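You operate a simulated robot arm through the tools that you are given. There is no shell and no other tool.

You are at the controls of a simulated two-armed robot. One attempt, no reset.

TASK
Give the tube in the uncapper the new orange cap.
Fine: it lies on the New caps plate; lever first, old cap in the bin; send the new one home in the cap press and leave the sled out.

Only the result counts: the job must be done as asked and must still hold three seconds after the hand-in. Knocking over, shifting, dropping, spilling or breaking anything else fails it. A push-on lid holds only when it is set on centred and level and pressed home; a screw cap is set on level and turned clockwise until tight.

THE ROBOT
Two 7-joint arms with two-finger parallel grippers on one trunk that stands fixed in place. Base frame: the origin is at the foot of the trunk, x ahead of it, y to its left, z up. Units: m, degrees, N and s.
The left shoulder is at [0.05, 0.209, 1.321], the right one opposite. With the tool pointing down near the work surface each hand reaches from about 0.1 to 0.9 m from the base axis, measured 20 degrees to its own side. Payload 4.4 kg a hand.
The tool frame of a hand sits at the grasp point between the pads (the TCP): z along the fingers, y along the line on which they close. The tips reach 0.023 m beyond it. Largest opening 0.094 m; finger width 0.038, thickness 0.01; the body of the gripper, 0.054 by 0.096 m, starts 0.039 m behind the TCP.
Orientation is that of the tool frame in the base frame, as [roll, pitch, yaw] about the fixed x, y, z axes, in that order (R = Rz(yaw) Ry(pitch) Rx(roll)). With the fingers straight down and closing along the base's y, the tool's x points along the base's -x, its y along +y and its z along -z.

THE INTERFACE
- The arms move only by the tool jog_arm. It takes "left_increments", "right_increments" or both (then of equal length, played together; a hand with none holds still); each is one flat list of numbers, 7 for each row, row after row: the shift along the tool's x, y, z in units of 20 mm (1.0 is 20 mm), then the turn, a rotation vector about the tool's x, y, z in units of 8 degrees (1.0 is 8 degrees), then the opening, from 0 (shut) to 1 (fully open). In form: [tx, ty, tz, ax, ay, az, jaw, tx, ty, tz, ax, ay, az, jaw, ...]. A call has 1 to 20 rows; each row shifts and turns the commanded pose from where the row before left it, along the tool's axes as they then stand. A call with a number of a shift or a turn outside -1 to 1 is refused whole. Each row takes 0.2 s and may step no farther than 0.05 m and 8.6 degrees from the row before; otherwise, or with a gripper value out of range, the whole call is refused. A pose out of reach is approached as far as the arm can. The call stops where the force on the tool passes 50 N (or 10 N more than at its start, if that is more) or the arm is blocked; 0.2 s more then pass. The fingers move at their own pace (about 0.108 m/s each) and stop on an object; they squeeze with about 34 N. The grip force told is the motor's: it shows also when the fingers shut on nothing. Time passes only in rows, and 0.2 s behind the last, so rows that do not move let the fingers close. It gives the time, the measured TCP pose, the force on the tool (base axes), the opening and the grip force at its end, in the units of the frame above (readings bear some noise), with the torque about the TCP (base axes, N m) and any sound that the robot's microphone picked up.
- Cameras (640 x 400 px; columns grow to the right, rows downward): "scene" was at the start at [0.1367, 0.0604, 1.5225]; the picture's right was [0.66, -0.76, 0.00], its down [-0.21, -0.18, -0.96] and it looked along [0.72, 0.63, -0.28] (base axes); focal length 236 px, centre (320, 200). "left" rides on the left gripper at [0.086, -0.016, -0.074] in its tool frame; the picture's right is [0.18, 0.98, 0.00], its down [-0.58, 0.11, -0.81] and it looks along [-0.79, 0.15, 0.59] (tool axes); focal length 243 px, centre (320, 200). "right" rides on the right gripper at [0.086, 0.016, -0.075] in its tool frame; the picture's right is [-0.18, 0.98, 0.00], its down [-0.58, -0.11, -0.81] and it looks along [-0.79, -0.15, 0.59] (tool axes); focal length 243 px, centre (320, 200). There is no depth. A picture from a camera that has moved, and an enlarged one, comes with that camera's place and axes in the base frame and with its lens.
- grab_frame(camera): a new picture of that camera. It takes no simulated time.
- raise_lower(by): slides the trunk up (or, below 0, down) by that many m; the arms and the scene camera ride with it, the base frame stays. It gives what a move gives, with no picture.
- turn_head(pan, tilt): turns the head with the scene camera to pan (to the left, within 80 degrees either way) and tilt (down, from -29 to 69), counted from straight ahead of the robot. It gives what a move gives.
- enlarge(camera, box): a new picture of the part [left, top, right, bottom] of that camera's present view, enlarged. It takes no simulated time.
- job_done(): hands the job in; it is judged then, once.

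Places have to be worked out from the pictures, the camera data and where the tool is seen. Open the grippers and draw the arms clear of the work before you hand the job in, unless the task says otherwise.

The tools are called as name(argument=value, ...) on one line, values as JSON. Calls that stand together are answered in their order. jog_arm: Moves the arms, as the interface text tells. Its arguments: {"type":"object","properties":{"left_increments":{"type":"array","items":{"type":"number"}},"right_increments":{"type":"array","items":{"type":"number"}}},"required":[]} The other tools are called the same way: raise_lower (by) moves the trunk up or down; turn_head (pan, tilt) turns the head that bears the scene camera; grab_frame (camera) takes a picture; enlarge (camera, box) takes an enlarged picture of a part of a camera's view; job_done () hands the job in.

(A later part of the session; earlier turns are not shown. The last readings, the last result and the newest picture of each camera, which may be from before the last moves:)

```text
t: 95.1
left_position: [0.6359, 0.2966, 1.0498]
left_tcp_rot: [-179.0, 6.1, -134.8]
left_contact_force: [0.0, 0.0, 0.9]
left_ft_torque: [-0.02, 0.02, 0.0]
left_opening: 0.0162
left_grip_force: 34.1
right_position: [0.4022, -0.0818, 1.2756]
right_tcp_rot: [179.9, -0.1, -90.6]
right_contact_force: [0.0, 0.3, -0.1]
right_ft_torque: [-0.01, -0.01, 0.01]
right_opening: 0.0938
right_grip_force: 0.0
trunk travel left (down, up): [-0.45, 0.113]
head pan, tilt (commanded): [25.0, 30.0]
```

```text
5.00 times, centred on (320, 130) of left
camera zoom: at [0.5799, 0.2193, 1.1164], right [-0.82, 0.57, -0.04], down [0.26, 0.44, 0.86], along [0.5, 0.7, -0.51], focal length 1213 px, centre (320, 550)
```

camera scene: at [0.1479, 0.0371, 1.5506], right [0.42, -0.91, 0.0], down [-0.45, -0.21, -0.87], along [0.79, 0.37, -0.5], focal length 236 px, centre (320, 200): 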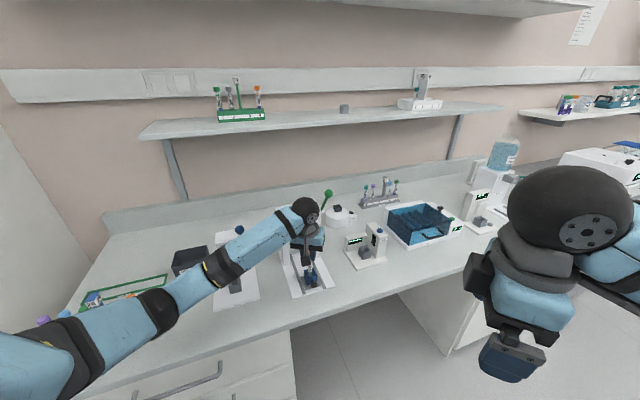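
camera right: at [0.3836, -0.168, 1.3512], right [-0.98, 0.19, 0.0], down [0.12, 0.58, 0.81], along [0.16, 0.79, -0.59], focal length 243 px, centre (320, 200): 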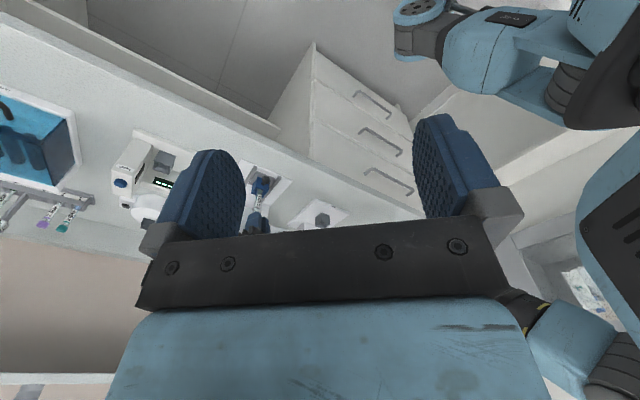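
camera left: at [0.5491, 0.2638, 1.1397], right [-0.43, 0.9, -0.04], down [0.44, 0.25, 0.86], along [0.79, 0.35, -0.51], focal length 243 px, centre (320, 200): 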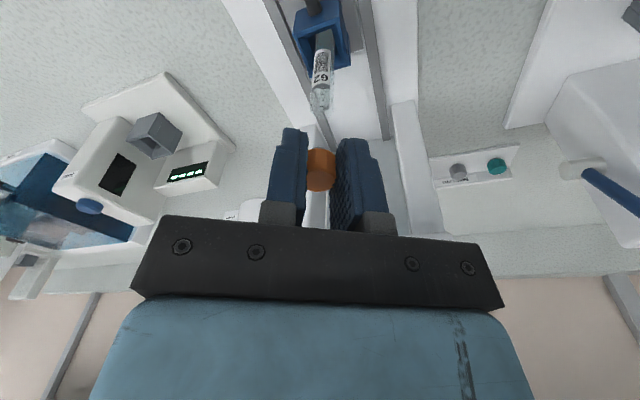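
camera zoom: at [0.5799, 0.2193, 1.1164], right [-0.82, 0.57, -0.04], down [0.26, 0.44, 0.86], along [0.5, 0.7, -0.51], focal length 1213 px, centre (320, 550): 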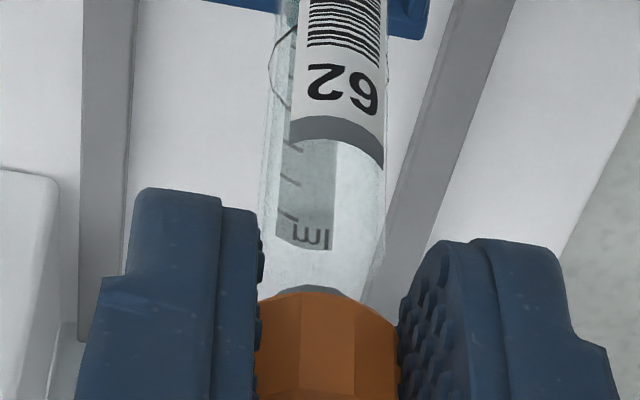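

All three views now agree within about 1 mm. I lower in small steps onto the rim, watching the force.

jog_arm(left_increments=[0.0266, 0.0045, 0.2485, 0, 0, 0, 0])

enlarge(camera="right", box=[250, 190, 280, 225])

enlarge(camera="left", box=[295, 90, 345, 170])

```text
t: 95.5
left_position: [0.636, 0.2976, 1.0448]
left_tcp_rot: [-179.0, 6.0, -134.9]
left_contact_force: [0.7, 0.1, -0.4]
left_ft_torque: [0.01, -0.03, -0.01]
left_opening: 0.0161
left_grip_force: 34.0
right_position: [0.4014, -0.0816, 1.2766]
right_tcp_rot: [179.9, -0.2, -90.5]
right_contact_force: [0.4, -0.4, 0.4]
right_ft_torque: [-0.03, 0.01, -0.03]
right_opening: 0.094
right_grip_force: 0.1
trunk travel left (down, up): [-0.45, 0.113]
head pan, tilt (commanded): [25.0, 30.0]
```

```text
11.43 times, centred on (265, 208) of right
camera zoom: at [0.3839, -0.1677, 1.3512], right [-0.98, 0.19, 0.0], down [0.12, 0.58, 0.8], along [0.16, 0.79, -0.59], focal length 2773 px, centre (949, 114)
```

zoom: 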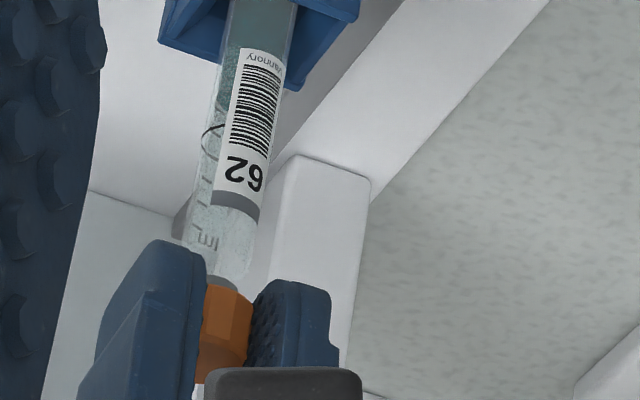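

```text
5.00 times, centred on (320, 130) of left
camera zoom: at [0.5799, 0.2195, 1.1111], right [-0.82, 0.57, -0.04], down [0.26, 0.44, 0.86], along [0.5, 0.7, -0.51], focal length 1213 px, centre (320, 550)
```

zoom: 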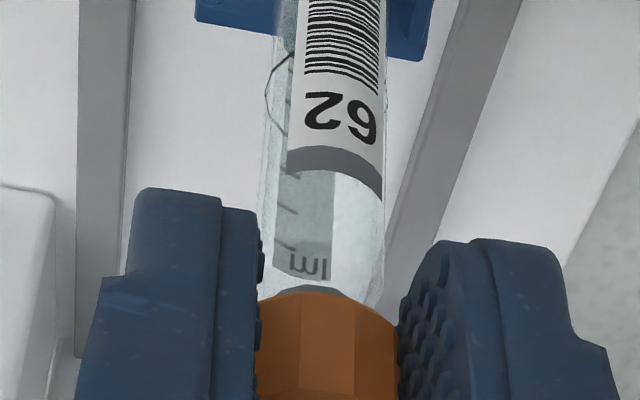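

Still centred and free. I lower in 2.5 mm steps.

jog_arm(left_increments=[0.0133, 0.0022, 0.1243, 0, 0, 0, 0])

jog_arm(left_increments=[0.0133, 0.0022, 0.1243, 0, 0, 0, 0])

```text
t: 95.9
left_position: [0.6364, 0.297, 1.0427]
left_tcp_rot: [-179.0, 6.1, -135.0]
left_contact_force: [0.4, 0.4, -0.2]
left_ft_torque: [0.0, 0.01, -0.01]
left_opening: 0.0162
left_grip_force: 34.1
right_position: [0.402, -0.0821, 1.2758]
right_tcp_rot: [179.8, 0.0, -90.5]
right_contact_force: [-0.4, 0.0, 0.2]
right_ft_torque: [-0.03, 0.0, 0.0]
right_opening: 0.0942
right_grip_force: 0.1
trunk travel left (down, up): [-0.45, 0.113]
head pan, tilt (commanded): [25.0, 30.0]
```

```text
t: 96.3
left_position: [0.6367, 0.2963, 1.0407]
left_tcp_rot: [-179.1, 6.2, -134.8]
left_contact_force: [0.5, 1.5, 0.3]
left_ft_torque: [0.04, -0.02, 0.0]
left_opening: 0.0162
left_grip_force: 33.8
right_position: [0.4012, -0.0824, 1.2758]
right_tcp_rot: [179.9, -0.1, -90.5]
right_contact_force: [-0.7, 0.8, 0.2]
right_ft_torque: [0.0, -0.06, 0.0]
right_opening: 0.0939
right_grip_force: 0.1
trunk travel left (down, up): [-0.45, 0.113]
head pan, tilt (commanded): [25.0, 30.0]
```

No contact yet at z 1.0407. I take two more small steps and look.

jog_arm(left_increments=[0.0133, 0.0022, 0.1243, 0, 0, 0, 0])

enlarge(camera="left", box=[295, 90, 345, 170])

enlarge(camera="right", box=[250, 190, 280, 225])

enlarge(camera="scene", box=[295, 240, 330, 275])

```text
t: 96.7
left_position: [0.6383, 0.2958, 1.0399]
left_tcp_rot: [-179.1, 6.0, -135.0]
left_contact_force: [0.8, -0.3, 0.0]
left_ft_torque: [0.01, -0.03, -0.02]
left_opening: 0.0161
left_grip_force: 34.5
right_position: [0.402, -0.0831, 1.2753]
right_tcp_rot: [179.9, -0.2, -90.7]
right_contact_force: [-0.6, -0.2, -0.3]
right_ft_torque: [-0.03, 0.01, 0.02]
right_opening: 0.0941
right_grip_force: 0.1
trunk travel left (down, up): [-0.45, 0.113]
head pan, tilt (commanded): [25.0, 30.0]
```

```text
5.00 times, centred on (320, 130) of left
camera zoom: at [0.5808, 0.219, 1.1041], right [-0.82, 0.57, -0.04], down [0.26, 0.44, 0.86], along [0.5, 0.7, -0.51], focal length 1213 px, centre (320, 550)
```

zoom: 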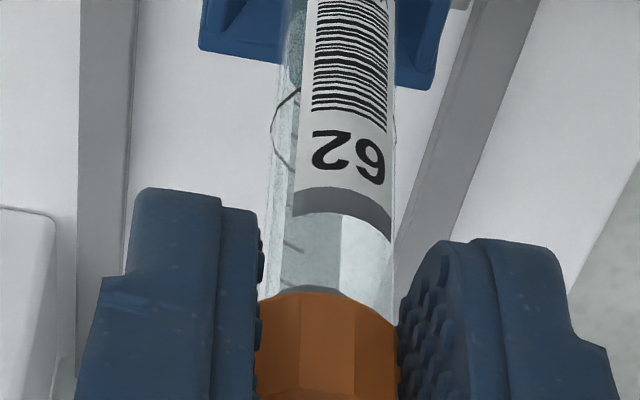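

```text
11.43 times, centred on (265, 208) of right
camera zoom: at [0.3839, -0.1678, 1.3511], right [-0.98, 0.19, 0.0], down [0.12, 0.58, 0.81], along [0.16, 0.79, -0.59], focal length 2773 px, centre (949, 114)
```

zoom: 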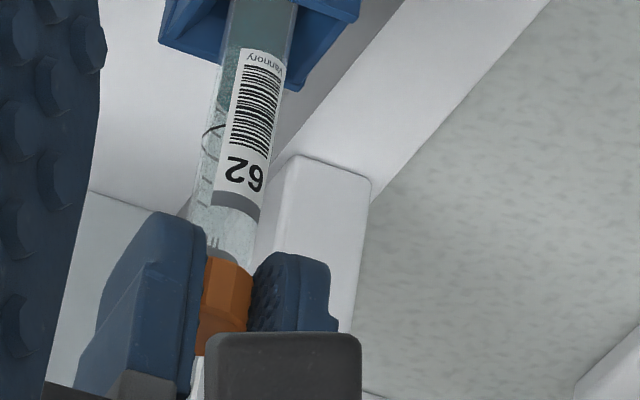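

```text
11.43 times, centred on (312, 258) of scene
camera zoom: at [0.1482, 0.0373, 1.5505], right [0.42, -0.91, 0.0], down [-0.45, -0.21, -0.87], along [0.78, 0.37, -0.5], focal length 2702 px, centre (406, -457)
```

zoom: 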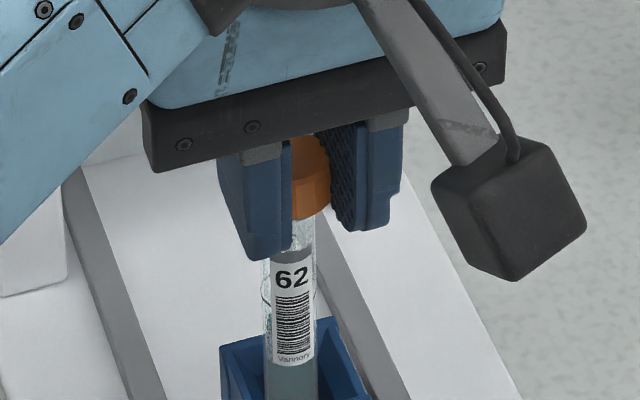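

The cap sits over the tube in line in all three views; force still nil. Another step down.

jog_arm(left_increments=[0.0133, 0.0022, 0.1243, 0, 0, 0, 0, 0, 0, 0, 0, 0, 0, 0])

enlarge(camera="scene", box=[295, 240, 330, 275])

```text
t: 97.3
left_position: [0.637, 0.2975, 1.0368]
left_tcp_rot: [-179.0, 6.1, -134.9]
left_contact_force: [0.7, 0.2, 1.7]
left_ft_torque: [0.03, -0.03, 0.01]
left_opening: 0.0163
left_grip_force: 34.3
right_position: [0.4014, -0.0811, 1.2764]
right_tcp_rot: [179.9, -0.1, -90.6]
right_contact_force: [-1.1, -0.5, -0.6]
right_ft_torque: [-0.03, -0.03, 0.0]
right_opening: 0.0939
right_grip_force: 0.1
trunk travel left (down, up): [-0.45, 0.113]
head pan, tilt (commanded): [25.0, 30.0]
```

```text
11.43 times, centred on (312, 258) of scene
camera zoom: at [0.1479, 0.0373, 1.5506], right [0.42, -0.91, 0.0], down [-0.45, -0.21, -0.87], along [0.79, 0.37, -0.5], focal length 2702 px, centre (406, -457)
```

zoom: 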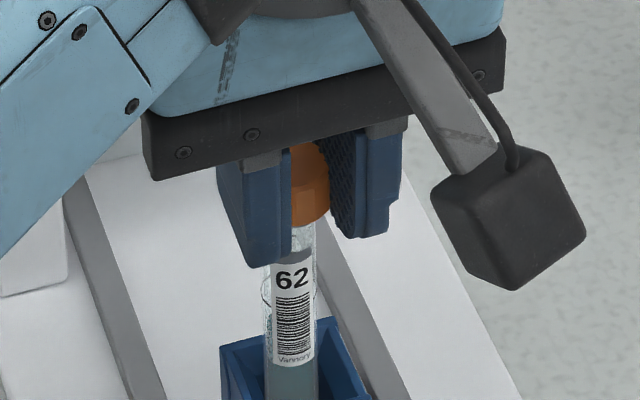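

I zoom in to see how far the cap's skirt is above the tube's grey band compared with the old seated cap.

enlarge(camera="scene", box=[303, 250, 323, 270])

enlarge(camera="left", box=[300, 100, 345, 160])

```text
16.00 times, centred on (313, 260) of scene
camera zoom: at [0.1479, 0.0373, 1.5506], right [0.42, -0.91, 0.0], down [-0.45, -0.21, -0.87], along [0.79, 0.37, -0.5], focal length 3783 px, centre (432, -760)
```

zoom: 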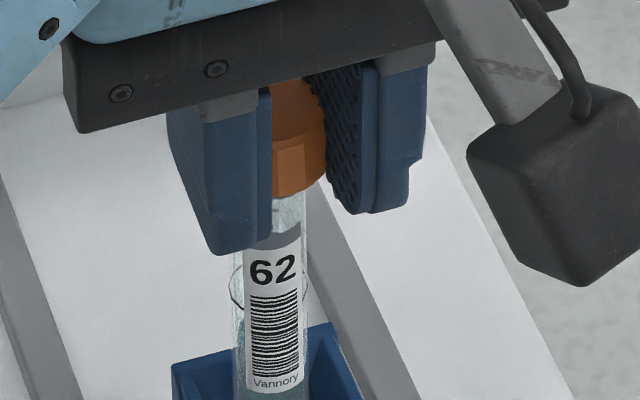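

```text
6.67 times, centred on (322, 130) of left
camera zoom: at [0.5803, 0.219, 1.1019], right [-0.82, 0.57, -0.04], down [0.26, 0.44, 0.86], along [0.5, 0.7, -0.51], focal length 1618 px, centre (303, 667)
```

zoom: 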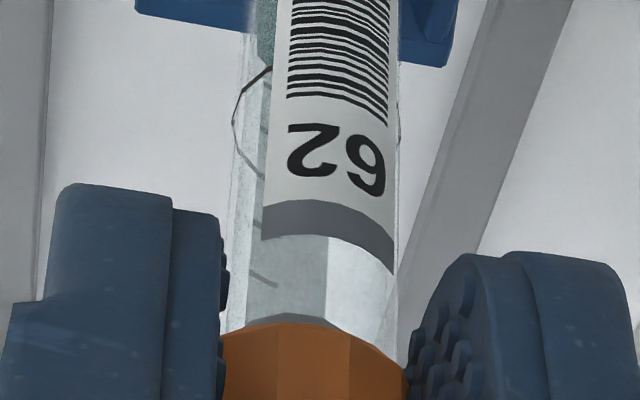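

The plug is now inside the glass with the cap a couple of mm above its seat. I lower in 1.2 mm steps until a light contact force shows.

jog_arm(left_increments=[0.0064, 0.0011, 0.06, 0, 0, 0, 0, 0, 0, 0, 0, 0, 0, 0])

jog_arm(left_increments=[0.0064, 0.0011, 0.06, 0, 0, 0, 0, 0, 0, 0, 0, 0, 0, 0])

```text
t: 97.9
left_position: [0.6355, 0.2968, 1.0358]
left_tcp_rot: [-178.8, 6.1, -134.9]
left_contact_force: [0.2, -0.3, 6.9]
left_ft_torque: [0.07, -0.07, 0.0]
left_opening: 0.0161
left_grip_force: 33.9
right_position: [0.4013, -0.0825, 1.2759]
right_tcp_rot: [-180.0, -0.2, -90.6]
right_contact_force: [-0.4, -0.3, 0.2]
right_ft_torque: [0.0, 0.02, -0.04]
right_opening: 0.094
right_grip_force: 0.1
trunk travel left (down, up): [-0.45, 0.113]
head pan, tilt (commanded): [25.0, 30.0]
```

```text
t: 98.5
left_position: [0.6344, 0.2962, 1.0353]
left_tcp_rot: [-178.9, 6.2, -134.9]
left_contact_force: [0.5, 0.3, 14.0]
left_ft_torque: [0.05, -0.09, -0.02]
left_opening: 0.016
left_grip_force: 33.5
right_position: [0.3997, -0.0838, 1.2775]
right_tcp_rot: [-180.0, -0.1, -90.6]
right_contact_force: [0.3, -0.2, 0.0]
right_ft_torque: [0.01, -0.02, 0.0]
right_opening: 0.0938
right_grip_force: 0.0
trunk travel left (down, up): [-0.45, 0.113]
head pan, tilt (commanded): [25.0, 30.0]
```

A clean 14 N vertical reaction with no side force: the plug is in the mouth and the cap sits on the tube. I relax slightly, open gradually and rise straight up.

jog_arm(left_increments=[-0.004, 0, -0.04, 0, 0, 0, 0.17, 0, 0, 0, 0, 0, 0, 0.22, 0, 0, 0, 0, 0, 0, 0.3, 0, 0, 0, 0, 0, 0, 0.4, -0.0266, -0.0045, -0.2485, 0, 0, 0, 0.4, -0.0531, -0.009, -0.497, 0, 0, 0, 0.4, -0.1062, -0.018, -0.994, 0, 0, 0, 0.4, -0.1062, -0.018, -0.994, 0, 0, 0, 0.4])

enlarge(camera="left", box=[270, 20, 370, 160])

enlarge(camera="scene", box=[290, 235, 340, 290])

enlarge(camera="right", box=[245, 180, 285, 225])

```text
t: 100.3
left_position: [0.6352, 0.2957, 1.0901]
left_tcp_rot: [-179.0, 6.0, -135.0]
left_contact_force: [-0.3, 0.2, 0.7]
left_ft_torque: [-0.01, 0.04, 0.01]
left_opening: 0.0375
left_grip_force: 0.1
right_position: [0.4014, -0.0823, 1.2754]
right_tcp_rot: [179.9, -0.1, -90.6]
right_contact_force: [-0.1, -0.3, 0.8]
right_ft_torque: [0.01, 0.01, 0.01]
right_opening: 0.0938
right_grip_force: 0.1
trunk travel left (down, up): [-0.45, 0.113]
head pan, tilt (commanded): [25.0, 30.0]
```

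```text
2.86 times, centred on (320, 90) of left
camera zoom: at [0.5784, 0.2182, 1.1549], right [-0.82, 0.57, -0.04], down [0.26, 0.44, 0.86], along [0.5, 0.7, -0.51], focal length 693 px, centre (320, 514)
```

zoom: 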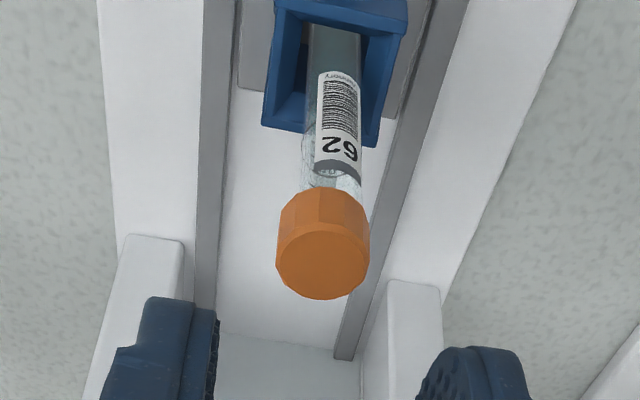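

```text
7.27 times, centred on (315, 262) of scene
camera zoom: at [0.1478, 0.0376, 1.5505], right [0.42, -0.91, 0.0], down [-0.45, -0.21, -0.87], along [0.79, 0.37, -0.5], focal length 1720 px, centre (356, -254)
```

zoom: 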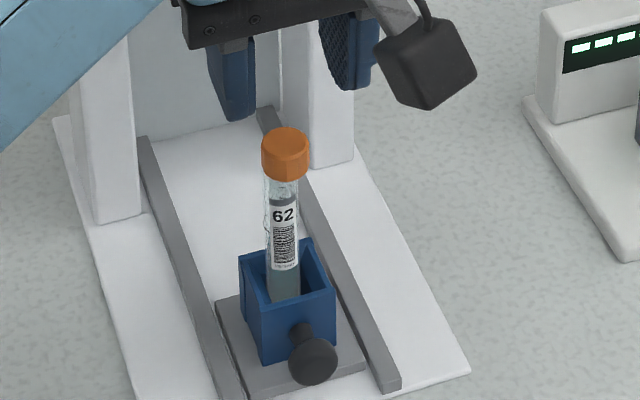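

```text
8.89 times, centred on (265, 202) of right
camera zoom: at [0.3835, -0.1676, 1.3513], right [-0.98, 0.19, 0.0], down [0.12, 0.58, 0.8], along [0.16, 0.79, -0.59], focal length 2157 px, centre (809, 178)
```

zoom: 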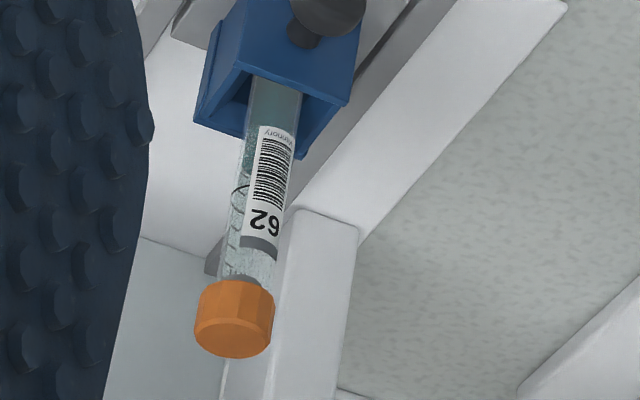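

The orange cap sits centred and level on the tube. Next, the sled: its knob is near v 0.629, u 0.239, z 0.936. I back the left hand off toward the robot, tilt it to 30° and approach the knob from the front and above.

jog_arm(left_increments=[0.995, 0, -0.205, 0, 0, 0, 0.45, 0.995, 0, -0.105, 0, 0, 0, 0.45, 0.995, 0, -0.105, 0, 0, 0, 0.45, 0.995, 0, -0.105, 0, 0, 0, 0.45, 0.995, 0, -0.105, 0, 0, 0, 0.45, 0, 0, 0, 0, -0.75, 0, 0.45, 0, 0, 0, 0, -0.75, 0, 0.45, 0, 0, 0, 0, -0.75, 0, 0.45, 0, 0, 0, 0, -0.75, 0, 0.45])

grab_frame(camera="left")

grab_frame(camera="scene")

```text
t: 102.3
left_position: [0.566, 0.2272, 1.092]
left_tcp_rot: [-178.7, 30.2, -134.3]
left_contact_force: [0.2, 1.2, -0.8]
left_ft_torque: [-0.02, 0.01, -0.01]
left_opening: 0.0421
left_grip_force: 0.2
right_position: [0.4012, -0.0818, 1.2771]
right_tcp_rot: [179.9, -0.1, -90.7]
right_contact_force: [-0.9, 0.1, -0.7]
right_ft_torque: [-0.06, 0.01, -0.01]
right_opening: 0.094
right_grip_force: 0.1
trunk travel left (down, up): [-0.45, 0.113]
head pan, tilt (commanded): [25.0, 30.0]
```

```text
taken
camera left: at [0.4972, 0.1344, 1.1132], right [-0.81, 0.58, -0.11], down [-0.02, 0.16, 0.99], along [0.59, 0.8, -0.12], focal length 243 px, centre (320, 200)
```

left: 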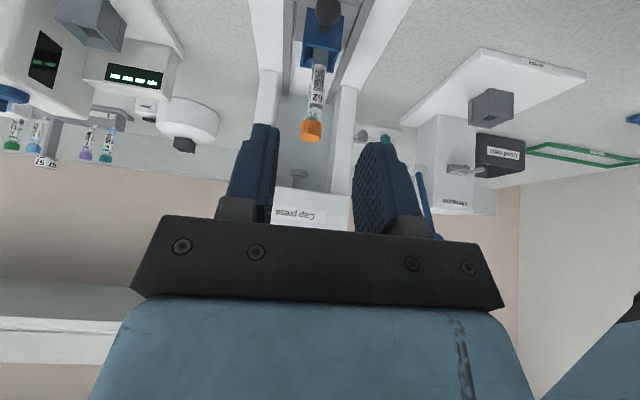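

```text
taken
camera scene: at [0.1481, 0.0373, 1.5506], right [0.42, -0.91, 0.0], down [-0.45, -0.21, -0.87], along [0.78, 0.37, -0.5], focal length 236 px, centre (320, 200)
```

scene: 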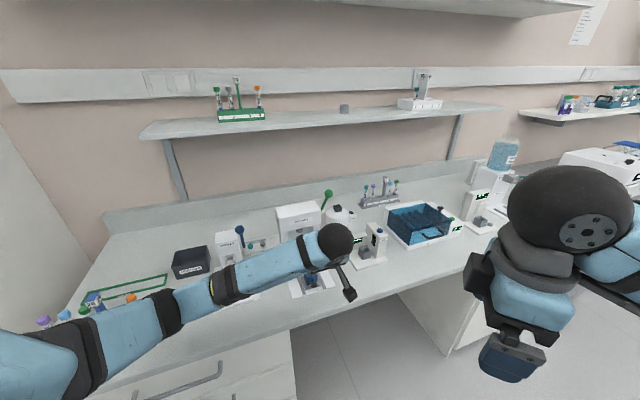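

I enlarge to compare the cap's top with the press plunger and to locate the knob.

enlarge(camera="left", box=[240, 0, 400, 220])

enlarge(camera="left", box=[270, 100, 350, 215])

```text
1.82 times, centred on (320, 110) of left
camera zoom: at [0.4972, 0.1344, 1.1132], right [-0.81, 0.58, -0.11], down [-0.02, 0.16, 0.99], along [0.59, 0.8, -0.12], focal length 441 px, centre (320, 364)
```

zoom: 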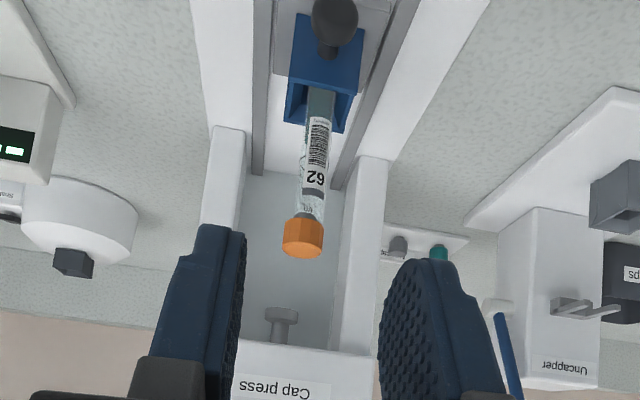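

```text
3.48 times, centred on (310, 158) of left
camera zoom: at [0.4972, 0.1344, 1.1132], right [-0.81, 0.58, -0.11], down [-0.02, 0.16, 0.99], along [0.59, 0.8, -0.12], focal length 844 px, centre (355, 348)
```

zoom: 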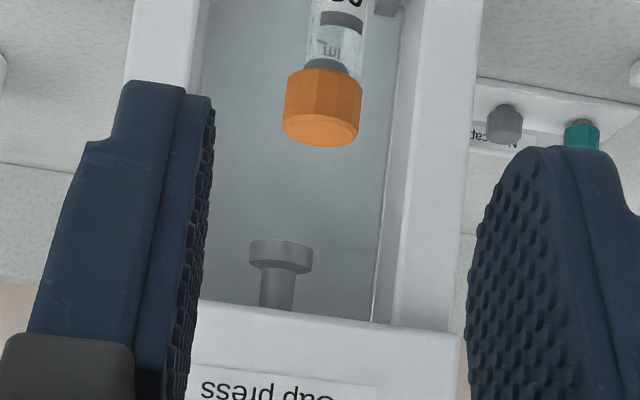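

The plunger's underside is at about z 1.034 and the cap top at about 1.030, so it should pass under. I move down to just in front of the knob.

jog_arm(left_increments=[0.259, 0, 0.82, 0, 0, 0, 0.5, 0.259, 0, 0.82, 0, 0, 0, 0.5, 0.259, 0, 0.82, 0, 0, 0, 0.5, 0.259, 0, 0.82, 0, 0, 0, 0.5, 0.259, 0, 0.82, 0, 0, 0, 0.5])

grab_frame(camera="left")

enlarge(camera="right", box=[235, 150, 305, 225])

enlarge(camera="scene", box=[270, 230, 350, 310])

```text
t: 103.5
left_position: [0.5801, 0.2361, 1.0068]
left_tcp_rot: [-178.7, 30.1, -134.6]
left_contact_force: [-0.1, -0.6, -0.3]
left_ft_torque: [-0.03, -0.01, -0.02]
left_opening: 0.0469
left_grip_force: 0.1
right_position: [0.4026, -0.0816, 1.2759]
right_tcp_rot: [179.9, -0.1, -90.6]
right_contact_force: [0.0, 1.0, -0.5]
right_ft_torque: [0.0, 0.01, -0.02]
right_opening: 0.0938
right_grip_force: 0.0
trunk travel left (down, up): [-0.45, 0.113]
head pan, tilt (commanded): [25.0, 30.0]
```

```text
taken
camera left: at [0.5115, 0.1456, 1.0287], right [-0.81, 0.58, -0.11], down [-0.02, 0.16, 0.99], along [0.59, 0.8, -0.12], focal length 243 px, centre (320, 200)
```

left: 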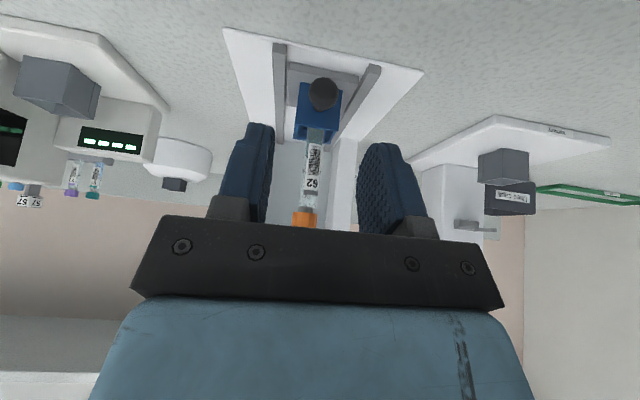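

```text
5.33 times, centred on (270, 188) of right
camera zoom: at [0.3839, -0.1677, 1.3512], right [-0.98, 0.19, 0.0], down [0.12, 0.58, 0.8], along [0.16, 0.79, -0.59], focal length 1294 px, centre (587, 267)
```

zoom: 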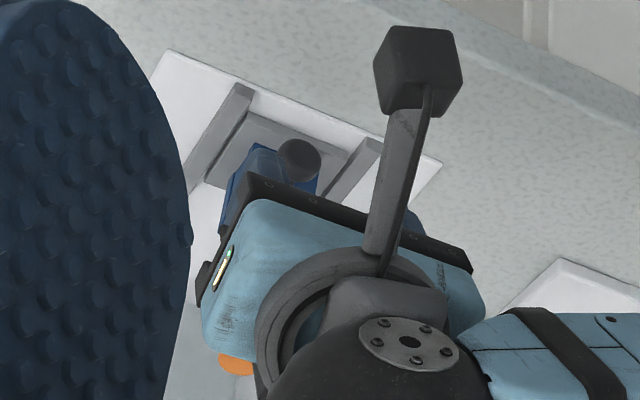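

```text
5.00 times, centred on (310, 270) of scene
camera zoom: at [0.1482, 0.0375, 1.5506], right [0.42, -0.91, 0.0], down [-0.45, -0.21, -0.87], along [0.78, 0.37, -0.5], focal length 1182 px, centre (370, -150)
```

zoom: 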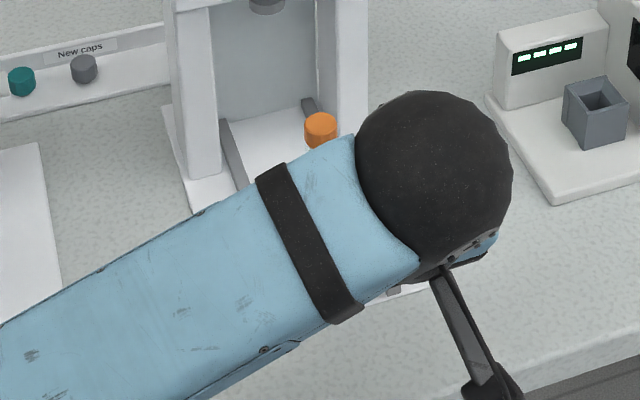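

The knob is straight ahead, 3 mm to one side. I advance along the tool axis to straddle it.

jog_arm(left_increments=[-0.02, 0.0375, 0.95, 0, 0, 0, 0.5, -0.02, 0.0375, 0.95, 0, 0, 0, 0.5, -0.02, 0.0375, 0.95, 0, 0, 0, 0.5, -0.02, 0.0375, 0.95, 0, 0, 0, 0.5])

grab_frame(camera="left")

enlarge(camera="left", box=[250, 90, 400, 240])

```text
t: 104.5
left_position: [0.606, 0.2682, 0.9422]
left_tcp_rot: [-178.8, 30.1, -134.4]
left_contact_force: [1.2, -0.4, 0.1]
left_ft_torque: [0.0, 0.03, 0.0]
left_opening: 0.0471
left_grip_force: 0.1
right_position: [0.4019, -0.0821, 1.2758]
right_tcp_rot: [179.9, -0.1, -90.7]
right_contact_force: [-0.5, 0.8, -0.4]
right_ft_torque: [-0.02, -0.02, 0.01]
right_opening: 0.094
right_grip_force: 0.1
trunk travel left (down, up): [-0.45, 0.113]
head pan, tilt (commanded): [25.0, 30.0]
```

```text
taken
camera left: at [0.5372, 0.1761, 0.9651], right [-0.81, 0.58, -0.11], down [-0.02, 0.16, 0.99], along [0.59, 0.8, -0.12], focal length 243 px, centre (320, 200)
```

left: 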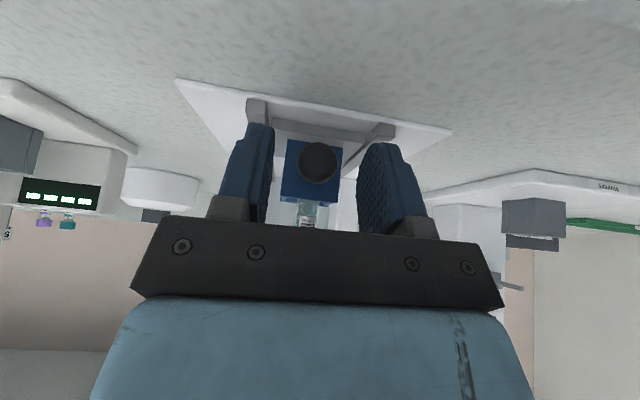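

```text
2.67 times, centred on (325, 165) of left
camera zoom: at [0.5372, 0.1761, 0.9651], right [-0.81, 0.58, -0.11], down [-0.02, 0.16, 0.99], along [0.59, 0.8, -0.12], focal length 647 px, centre (307, 293)
```

zoom: 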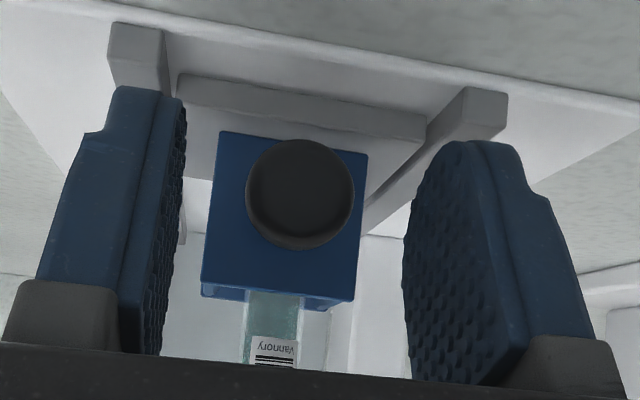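

The knob is centred sideways. I narrow the jaws to stay inside the rails, go 4 mm further, then close on the knob.

jog_arm(left_increments=[0, 0, 0, 0, 0, 0, 0.33, 0, 0, 0, 0, 0, 0, 0.33, -0.05, 0, 0.2, 0, 0, 0, 0.33, 0, 0, 0, 0, 0, 0, 0.2, 0, 0, 0, 0, 0, 0, 0, 0, 0, 0, 0, 0, 0, 0])

enlarge(camera="left", box=[250, 90, 400, 240])

```text
t: 105.9
left_position: [0.6073, 0.2691, 0.9402]
left_tcp_rot: [-178.8, 30.0, -134.5]
left_contact_force: [1.9, -2.8, -1.1]
left_ft_torque: [-0.14, 0.07, -0.06]
left_opening: 0.0213
left_grip_force: 44.6
right_position: [0.4018, -0.0822, 1.2764]
right_tcp_rot: [179.9, -0.1, -90.7]
right_contact_force: [-0.9, 0.0, -0.5]
right_ft_torque: [0.04, 0.0, 0.0]
right_opening: 0.0939
right_grip_force: 0.0
trunk travel left (down, up): [-0.45, 0.113]
head pan, tilt (commanded): [25.0, 30.0]
```

```text
2.67 times, centred on (325, 165) of left
camera zoom: at [0.5388, 0.1774, 0.9617], right [-0.81, 0.58, -0.11], down [-0.02, 0.16, 0.99], along [0.59, 0.8, -0.12], focal length 647 px, centre (307, 293)
```

zoom: 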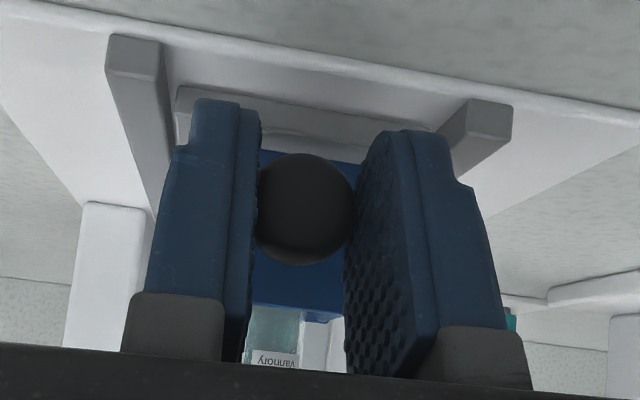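

The knob is gripped (0.0213). I push the sled in slowly along +v, first 5 cm, checking force and that the cap stays put.

jog_arm(left_increments=[-0.2165, -0.002, 0.125, 0, 0, 0, 0, -0.433, -0.0044, 0.25, 0, 0, 0, 0, -0.433, -0.0044, 0.25, 0, 0, 0, 0, -0.433, -0.0044, 0.25, 0, 0, 0, 0, -0.433, -0.0044, 0.25, 0, 0, 0, 0, -0.2165, -0.002, 0.125, 0, 0, 0, 0])

enlarge(camera="left", box=[230, 80, 410, 240])

enlarge(camera="scene", box=[270, 200, 350, 290])

enlarge(camera="right", box=[225, 150, 305, 235])

```text
t: 107.3
left_position: [0.644, 0.3047, 0.9397]
left_tcp_rot: [-178.7, 30.0, -134.4]
left_contact_force: [0.5, -0.7, 1.0]
left_ft_torque: [-0.09, 0.02, -0.04]
left_opening: 0.021
left_grip_force: 44.8
right_position: [0.4015, -0.0816, 1.2769]
right_tcp_rot: [179.9, -0.1, -90.6]
right_contact_force: [0.4, -0.8, 0.3]
right_ft_torque: [0.0, -0.02, -0.03]
right_opening: 0.094
right_grip_force: 0.1
trunk travel left (down, up): [-0.45, 0.113]
head pan, tilt (commanded): [25.0, 30.0]
```

```text
2.50 times, centred on (320, 160) of left
camera zoom: at [0.5743, 0.2129, 0.9617], right [-0.81, 0.58, -0.11], down [-0.02, 0.16, 0.99], along [0.59, 0.8, -0.12], focal length 606 px, centre (320, 300)
```

zoom: 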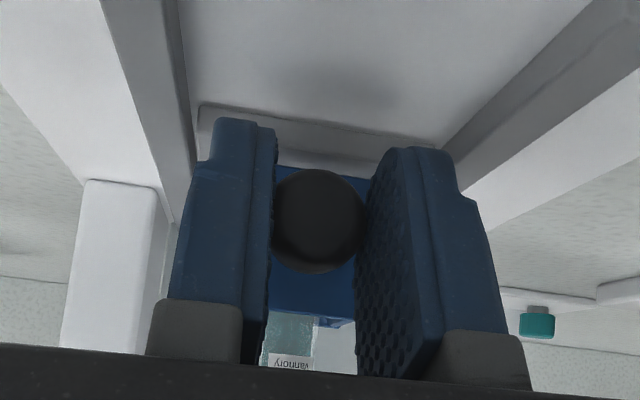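

```text
4.44 times, centred on (310, 245) of scene
camera zoom: at [0.1483, 0.0371, 1.5506], right [0.42, -0.91, 0.0], down [-0.45, -0.21, -0.87], along [0.78, 0.37, -0.5], focal length 1051 px, centre (364, 0)
```

zoom: 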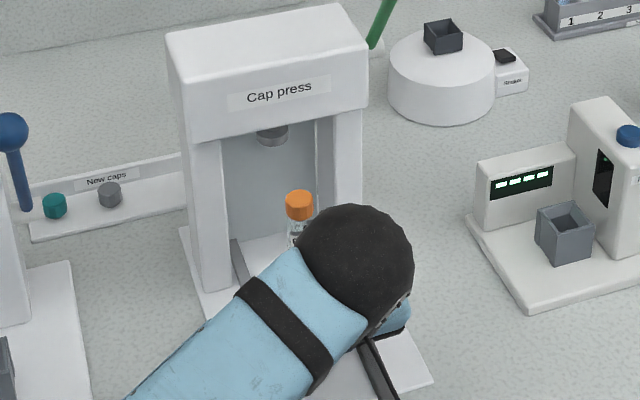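

```text
4.71 times, centred on (265, 192) of right
camera zoom: at [0.3839, -0.1681, 1.3511], right [-0.98, 0.19, 0.0], down [0.12, 0.58, 0.81], along [0.16, 0.79, -0.59], focal length 1142 px, centre (579, 235)
```

zoom: 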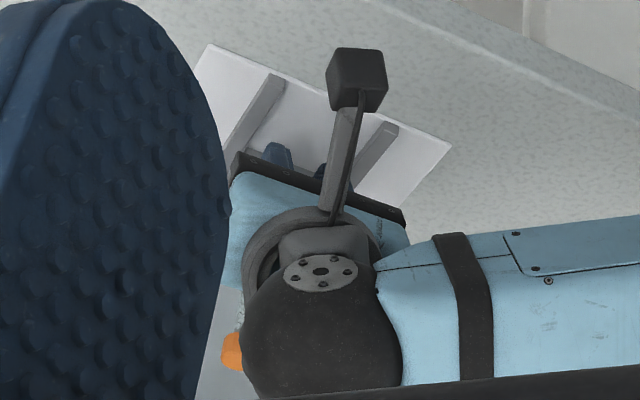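

The sled slides freely, the cap stays on. I continue 5 cm more.

jog_arm(left_increments=[-0.433, -0.0044, 0.25, 0, 0, 0, 0, -0.433, -0.0044, 0.25, 0, 0, 0, 0, -0.433, -0.0044, 0.25, 0, 0, 0, 0, -0.433, -0.0044, 0.25, 0, 0, 0, 0, -0.433, -0.0044, 0.25, 0, 0, 0, 0])

enlarge(camera="scene", box=[270, 200, 350, 290])

grab_frame(camera="left")

```text
t: 108.5
left_position: [0.6807, 0.3408, 0.9401]
left_tcp_rot: [-178.9, 30.1, -134.4]
left_contact_force: [-5.1, 5.1, 2.3]
left_ft_torque: [0.4, -0.29, 0.17]
left_opening: 0.0208
left_grip_force: 44.8
right_position: [0.4004, -0.0821, 1.2767]
right_tcp_rot: [180.0, -0.2, -90.6]
right_contact_force: [-0.7, -0.6, 0.0]
right_ft_torque: [0.02, -0.02, 0.01]
right_opening: 0.094
right_grip_force: 0.1
trunk travel left (down, up): [-0.45, 0.113]
head pan, tilt (commanded): [25.0, 30.0]
```

```text
4.44 times, centred on (310, 245) of scene
camera zoom: at [0.1471, 0.0378, 1.5506], right [0.42, -0.91, 0.0], down [-0.45, -0.21, -0.87], along [0.79, 0.37, -0.5], focal length 1051 px, centre (364, 0)
```

zoom: 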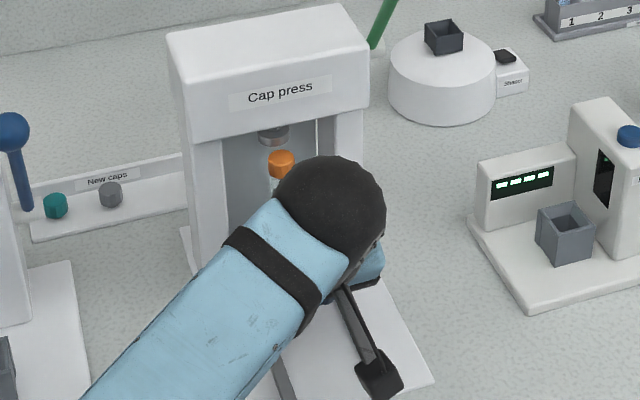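

```text
taken
camera left: at [0.6109, 0.2491, 0.9616], right [-0.81, 0.58, -0.11], down [-0.02, 0.16, 0.99], along [0.59, 0.8, -0.12], focal length 243 px, centre (320, 200)
```

left: 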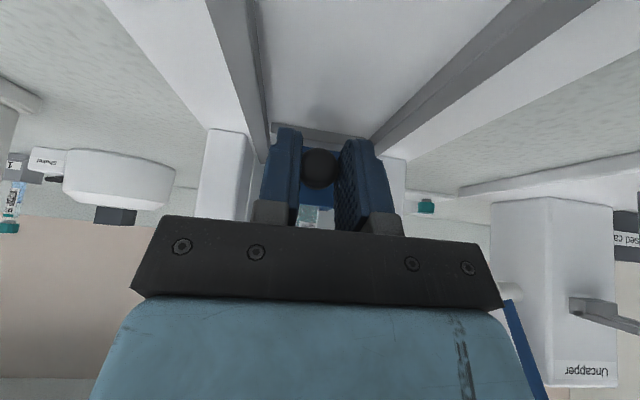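

A slight side force of 7 N shows the rails guiding it; I ease 1 mm that way and continue in 5 mm steps toward the stop.

jog_arm(left_increments=[0, 0.05, 0, 0, 0, 0, 0, -0.2165, 0, 0.125, 0, 0, 0, 0, -0.2165, 0, 0.125, 0, 0, 0, 0])

enlarge(camera="scene", box=[270, 200, 350, 290])

```text
t: 109.3
left_position: [0.6865, 0.3468, 0.9408]
left_tcp_rot: [-178.8, 30.1, -134.6]
left_contact_force: [-2.0, 2.5, 5.4]
left_ft_torque: [-0.04, 0.01, 0.1]
left_opening: 0.0208
left_grip_force: 44.9
right_position: [0.4008, -0.0821, 1.2773]
right_tcp_rot: [-179.9, -0.1, -90.5]
right_contact_force: [-0.9, 0.9, 0.1]
right_ft_torque: [-0.02, 0.01, -0.02]
right_opening: 0.0944
right_grip_force: 0.0
trunk travel left (down, up): [-0.45, 0.113]
head pan, tilt (commanded): [25.0, 30.0]
```

```text
4.44 times, centred on (310, 245) of scene
camera zoom: at [0.147, 0.0373, 1.5507], right [0.42, -0.91, 0.0], down [-0.45, -0.21, -0.87], along [0.79, 0.37, -0.5], focal length 1051 px, centre (364, 0)
```

zoom: 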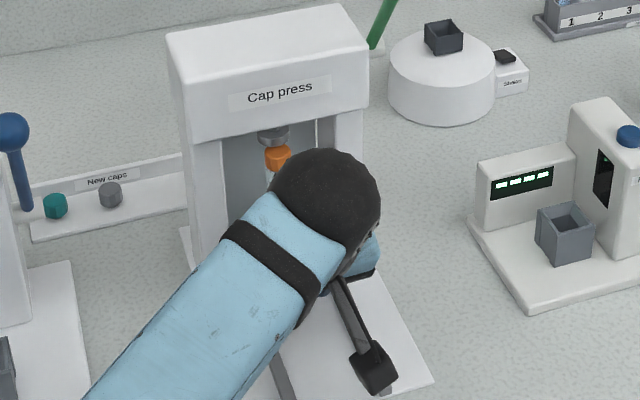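

Travel is about 11 cm. I enlarge the plunger and cap to judge the remaining distance.

enlarge(camera="scene", box=[295, 222, 320, 242])

enlarge(camera="right", box=[220, 190, 300, 240])

```text
16.00 times, centred on (308, 232) of scene
camera zoom: at [0.147, 0.0373, 1.5507], right [0.42, -0.91, 0.0], down [-0.45, -0.21, -0.87], along [0.79, 0.37, -0.5], focal length 3783 px, centre (520, -312)
```

zoom: 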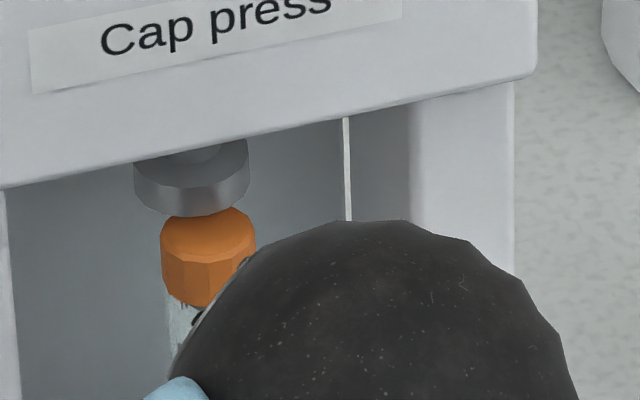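

```text
8.00 times, centred on (260, 215) of right
camera zoom: at [0.3829, -0.1679, 1.3515], right [-0.98, 0.19, 0.0], down [0.11, 0.58, 0.81], along [0.16, 0.79, -0.59], focal length 1941 px, centre (800, 80)
```

zoom: 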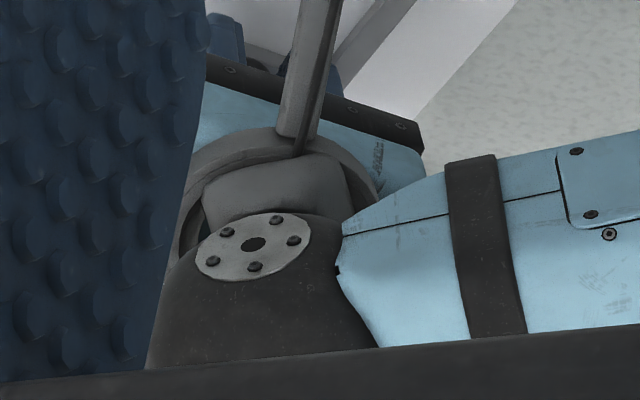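

The cap needs about 13–14 mm more to be centred under the plunger, by both image axes. I push on in small steps.

jog_arm(left_increments=[-0.2165, 0.01, 0.125, 0, 0, 0, 0, -0.2165, 0, 0.125, 0, 0, 0, 0])

enlarge(camera="scene", box=[295, 222, 320, 242])

```text
t: 109.9
left_position: [0.6918, 0.3534, 0.9399]
left_tcp_rot: [-178.8, 30.0, -134.5]
left_contact_force: [-5.4, -3.9, 1.8]
left_ft_torque: [0.24, -0.41, -0.02]
left_opening: 0.0211
left_grip_force: 45.0
right_position: [0.4006, -0.0815, 1.2773]
right_tcp_rot: [-179.9, -0.2, -90.6]
right_contact_force: [0.2, 0.3, 0.8]
right_ft_torque: [0.01, 0.02, 0.01]
right_opening: 0.0942
right_grip_force: 0.0
trunk travel left (down, up): [-0.45, 0.113]
head pan, tilt (commanded): [25.0, 30.0]
```

```text
16.00 times, centred on (308, 232) of scene
camera zoom: at [0.1472, 0.0367, 1.5506], right [0.42, -0.91, 0.0], down [-0.45, -0.21, -0.87], along [0.79, 0.37, -0.5], focal length 3783 px, centre (520, -312)
```

zoom: 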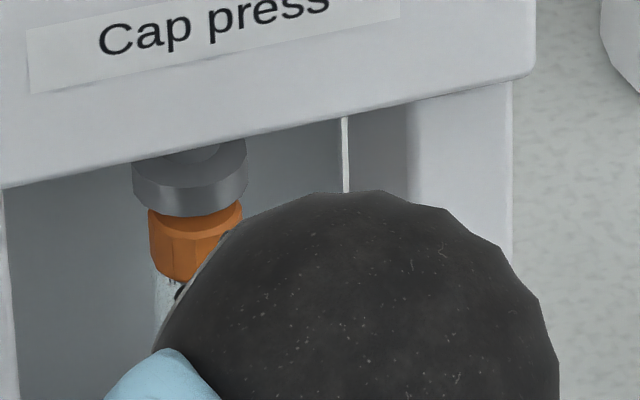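

Cap nearly under the plunger, with 7 N resistance. I push another 4 mm to find the stop.

jog_arm(left_increments=[-0.173, 0, 0.1, 0, 0, 0, 0, 0, 0, 0, 0, 0, 0, 0])

enlarge(camera="scene", box=[295, 222, 320, 242])

```text
t: 110.5
left_position: [0.6928, 0.3533, 0.941]
left_tcp_rot: [-178.8, 30.0, -134.6]
left_contact_force: [-30.0, -25.0, -5.5]
left_ft_torque: [-0.44, 0.45, 0.04]
left_opening: 0.021
left_grip_force: 44.7
right_position: [0.3989, -0.0831, 1.2769]
right_tcp_rot: [-179.9, 0.0, -90.7]
right_contact_force: [0.9, 0.2, -0.5]
right_ft_torque: [0.0, 0.0, 0.0]
right_opening: 0.0942
right_grip_force: 0.0
trunk travel left (down, up): [-0.45, 0.113]
head pan, tilt (commanded): [25.0, 30.0]
```

```text
16.00 times, centred on (308, 232) of scene
camera zoom: at [0.145, 0.0347, 1.5509], right [0.42, -0.91, 0.0], down [-0.45, -0.21, -0.87], along [0.79, 0.37, -0.5], focal length 3783 px, centre (520, -312)
```

zoom: 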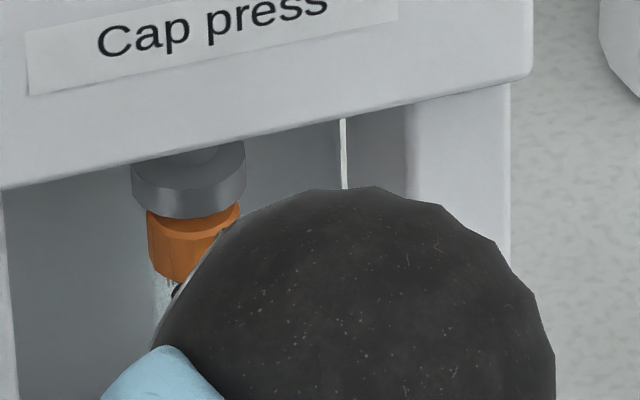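

That is the end stop (39 N), with the cap under the plunger. I relax the push, release the knob and withdraw up and back.

jog_arm(left_increments=[0.152, 0, -0.0875, 0, 0, 0, 0, 0, 0, 0, 0, 0, 0, 0])

```text
t: 111.1
left_position: [0.6931, 0.3535, 0.9397]
left_tcp_rot: [-179.0, 30.0, -134.5]
left_contact_force: [-17.1, -20.1, -13.2]
left_ft_torque: [-0.56, 0.42, -0.04]
left_opening: 0.021
left_grip_force: 44.7
right_position: [0.4022, -0.084, 1.2767]
right_tcp_rot: [179.9, 0.0, -90.5]
right_contact_force: [0.2, -0.1, -0.2]
right_ft_torque: [-0.01, -0.02, -0.01]
right_opening: 0.0941
right_grip_force: 0.1
trunk travel left (down, up): [-0.45, 0.113]
head pan, tilt (commanded): [25.0, 30.0]
```

Still 26 N; I relax a little more.

jog_arm(left_increments=[0.11, 0, -0.0625, 0, 0, 0, 0, 0, 0, 0, 0, 0, 0, 0])

```text
t: 111.7
left_position: [0.6933, 0.3525, 0.9409]
left_tcp_rot: [-178.8, 30.2, -134.5]
left_contact_force: [0.4, -10.0, -9.8]
left_ft_torque: [-0.41, 0.26, -0.08]
left_opening: 0.0207
left_grip_force: 44.9
right_position: [0.403, -0.0834, 1.2756]
right_tcp_rot: [180.0, 0.0, -90.6]
right_contact_force: [0.0, 0.4, -0.8]
right_ft_torque: [0.01, 0.02, 0.01]
right_opening: 0.0939
right_grip_force: 0.0
trunk travel left (down, up): [-0.45, 0.113]
head pan, tilt (commanded): [25.0, 30.0]
```

Only slight friction remains. I open and retreat along the tool axis.

jog_arm(left_increments=[0, 0, 0, 0, 0, 0, 0.25, 0, 0, 0, 0, 0, 0, 0.33, 0, 0, 0, 0, 0, 0, 0.33, 0, 0, -0.5, 0, 0, 0, 0.33, 0, 0, -1, 0, 0, 0, 0.33, 0, 0, -1, 0, 0, 0, 0.33, 0.5, 0, -1, 0, 0, 0, 0.33, 0.5, 0, -1, 0, 0, 0, 0.33, 0.5, 0, -1, 0, 0, 0, 0.33, 0.5, 0, -1, 0, 0, 0, 0.33])

grab_frame(camera="left")

enlarge(camera="scene", box=[270, 190, 350, 300])

```text
t: 113.9
left_position: [0.6185, 0.2829, 1.032]
left_tcp_rot: [-178.9, 30.1, -134.4]
left_contact_force: [-0.2, 0.4, -0.2]
left_ft_torque: [0.01, -0.02, 0.01]
left_opening: 0.0312
left_grip_force: 0.1
right_position: [0.4006, -0.0817, 1.2758]
right_tcp_rot: [-180.0, -0.2, -90.5]
right_contact_force: [0.5, 0.0, 0.4]
right_ft_torque: [0.0, 0.01, -0.02]
right_opening: 0.0939
right_grip_force: 0.0
trunk travel left (down, up): [-0.45, 0.113]
head pan, tilt (commanded): [25.0, 30.0]
```

```text
taken
camera left: at [0.55, 0.1919, 1.0544], right [-0.81, 0.58, -0.11], down [-0.02, 0.16, 0.99], along [0.59, 0.8, -0.12], focal length 243 px, centre (320, 200)
```

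left: 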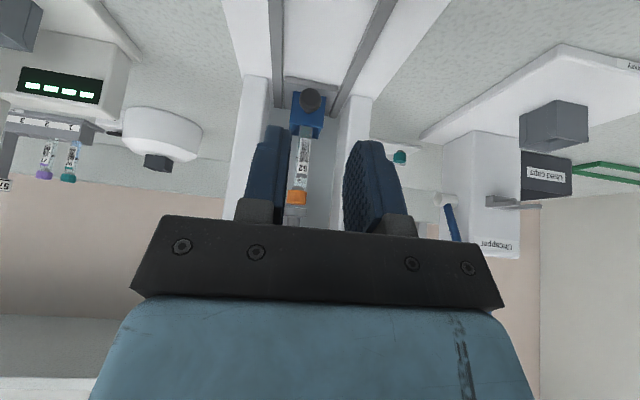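

```text
3.64 times, centred on (310, 245) of scene
camera zoom: at [0.1476, 0.0369, 1.5506], right [0.42, -0.91, 0.0], down [-0.45, -0.21, -0.87], along [0.79, 0.37, -0.5], focal length 860 px, centre (356, 36)
```

zoom: 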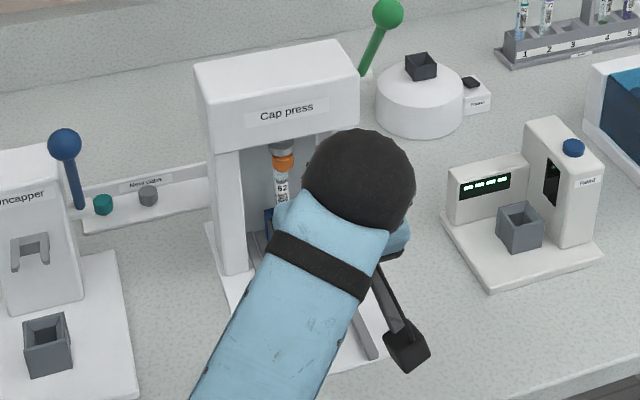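

The sled is fully in with the cap under the plunger. Now the press lever: I triangulate the green ball at about v 0.713, u 0.316, z 1.207, leaning like the other lever. I check it from the right camera too.

grab_frame(camera="right")

enlarge(camera="scene", box=[305, 180, 345, 220])

```text
taken
camera right: at [0.3834, -0.1682, 1.3512], right [-0.98, 0.19, 0.0], down [0.12, 0.58, 0.81], along [0.16, 0.79, -0.59], focal length 243 px, centre (320, 200)
```

right: 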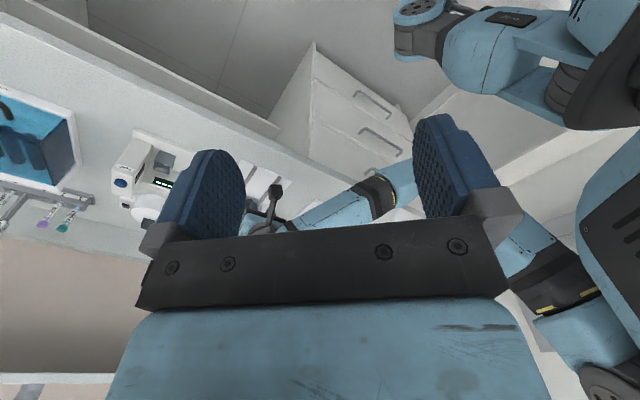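

```text
10.00 times, centred on (325, 200) of scene
camera zoom: at [0.1476, 0.0369, 1.5506], right [0.42, -0.91, 0.0], down [-0.45, -0.21, -0.87], along [0.79, 0.37, -0.5], focal length 2364 px, centre (270, 200)
```

zoom: 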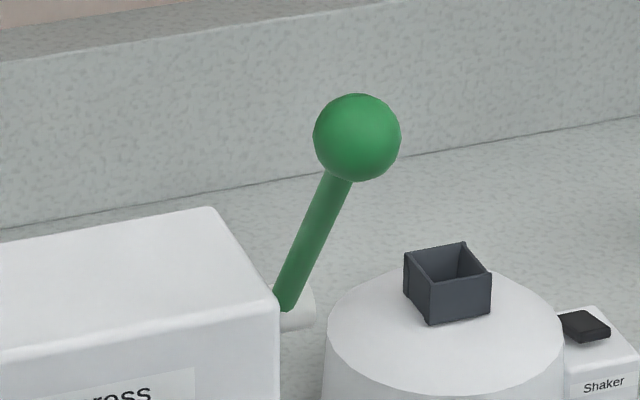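

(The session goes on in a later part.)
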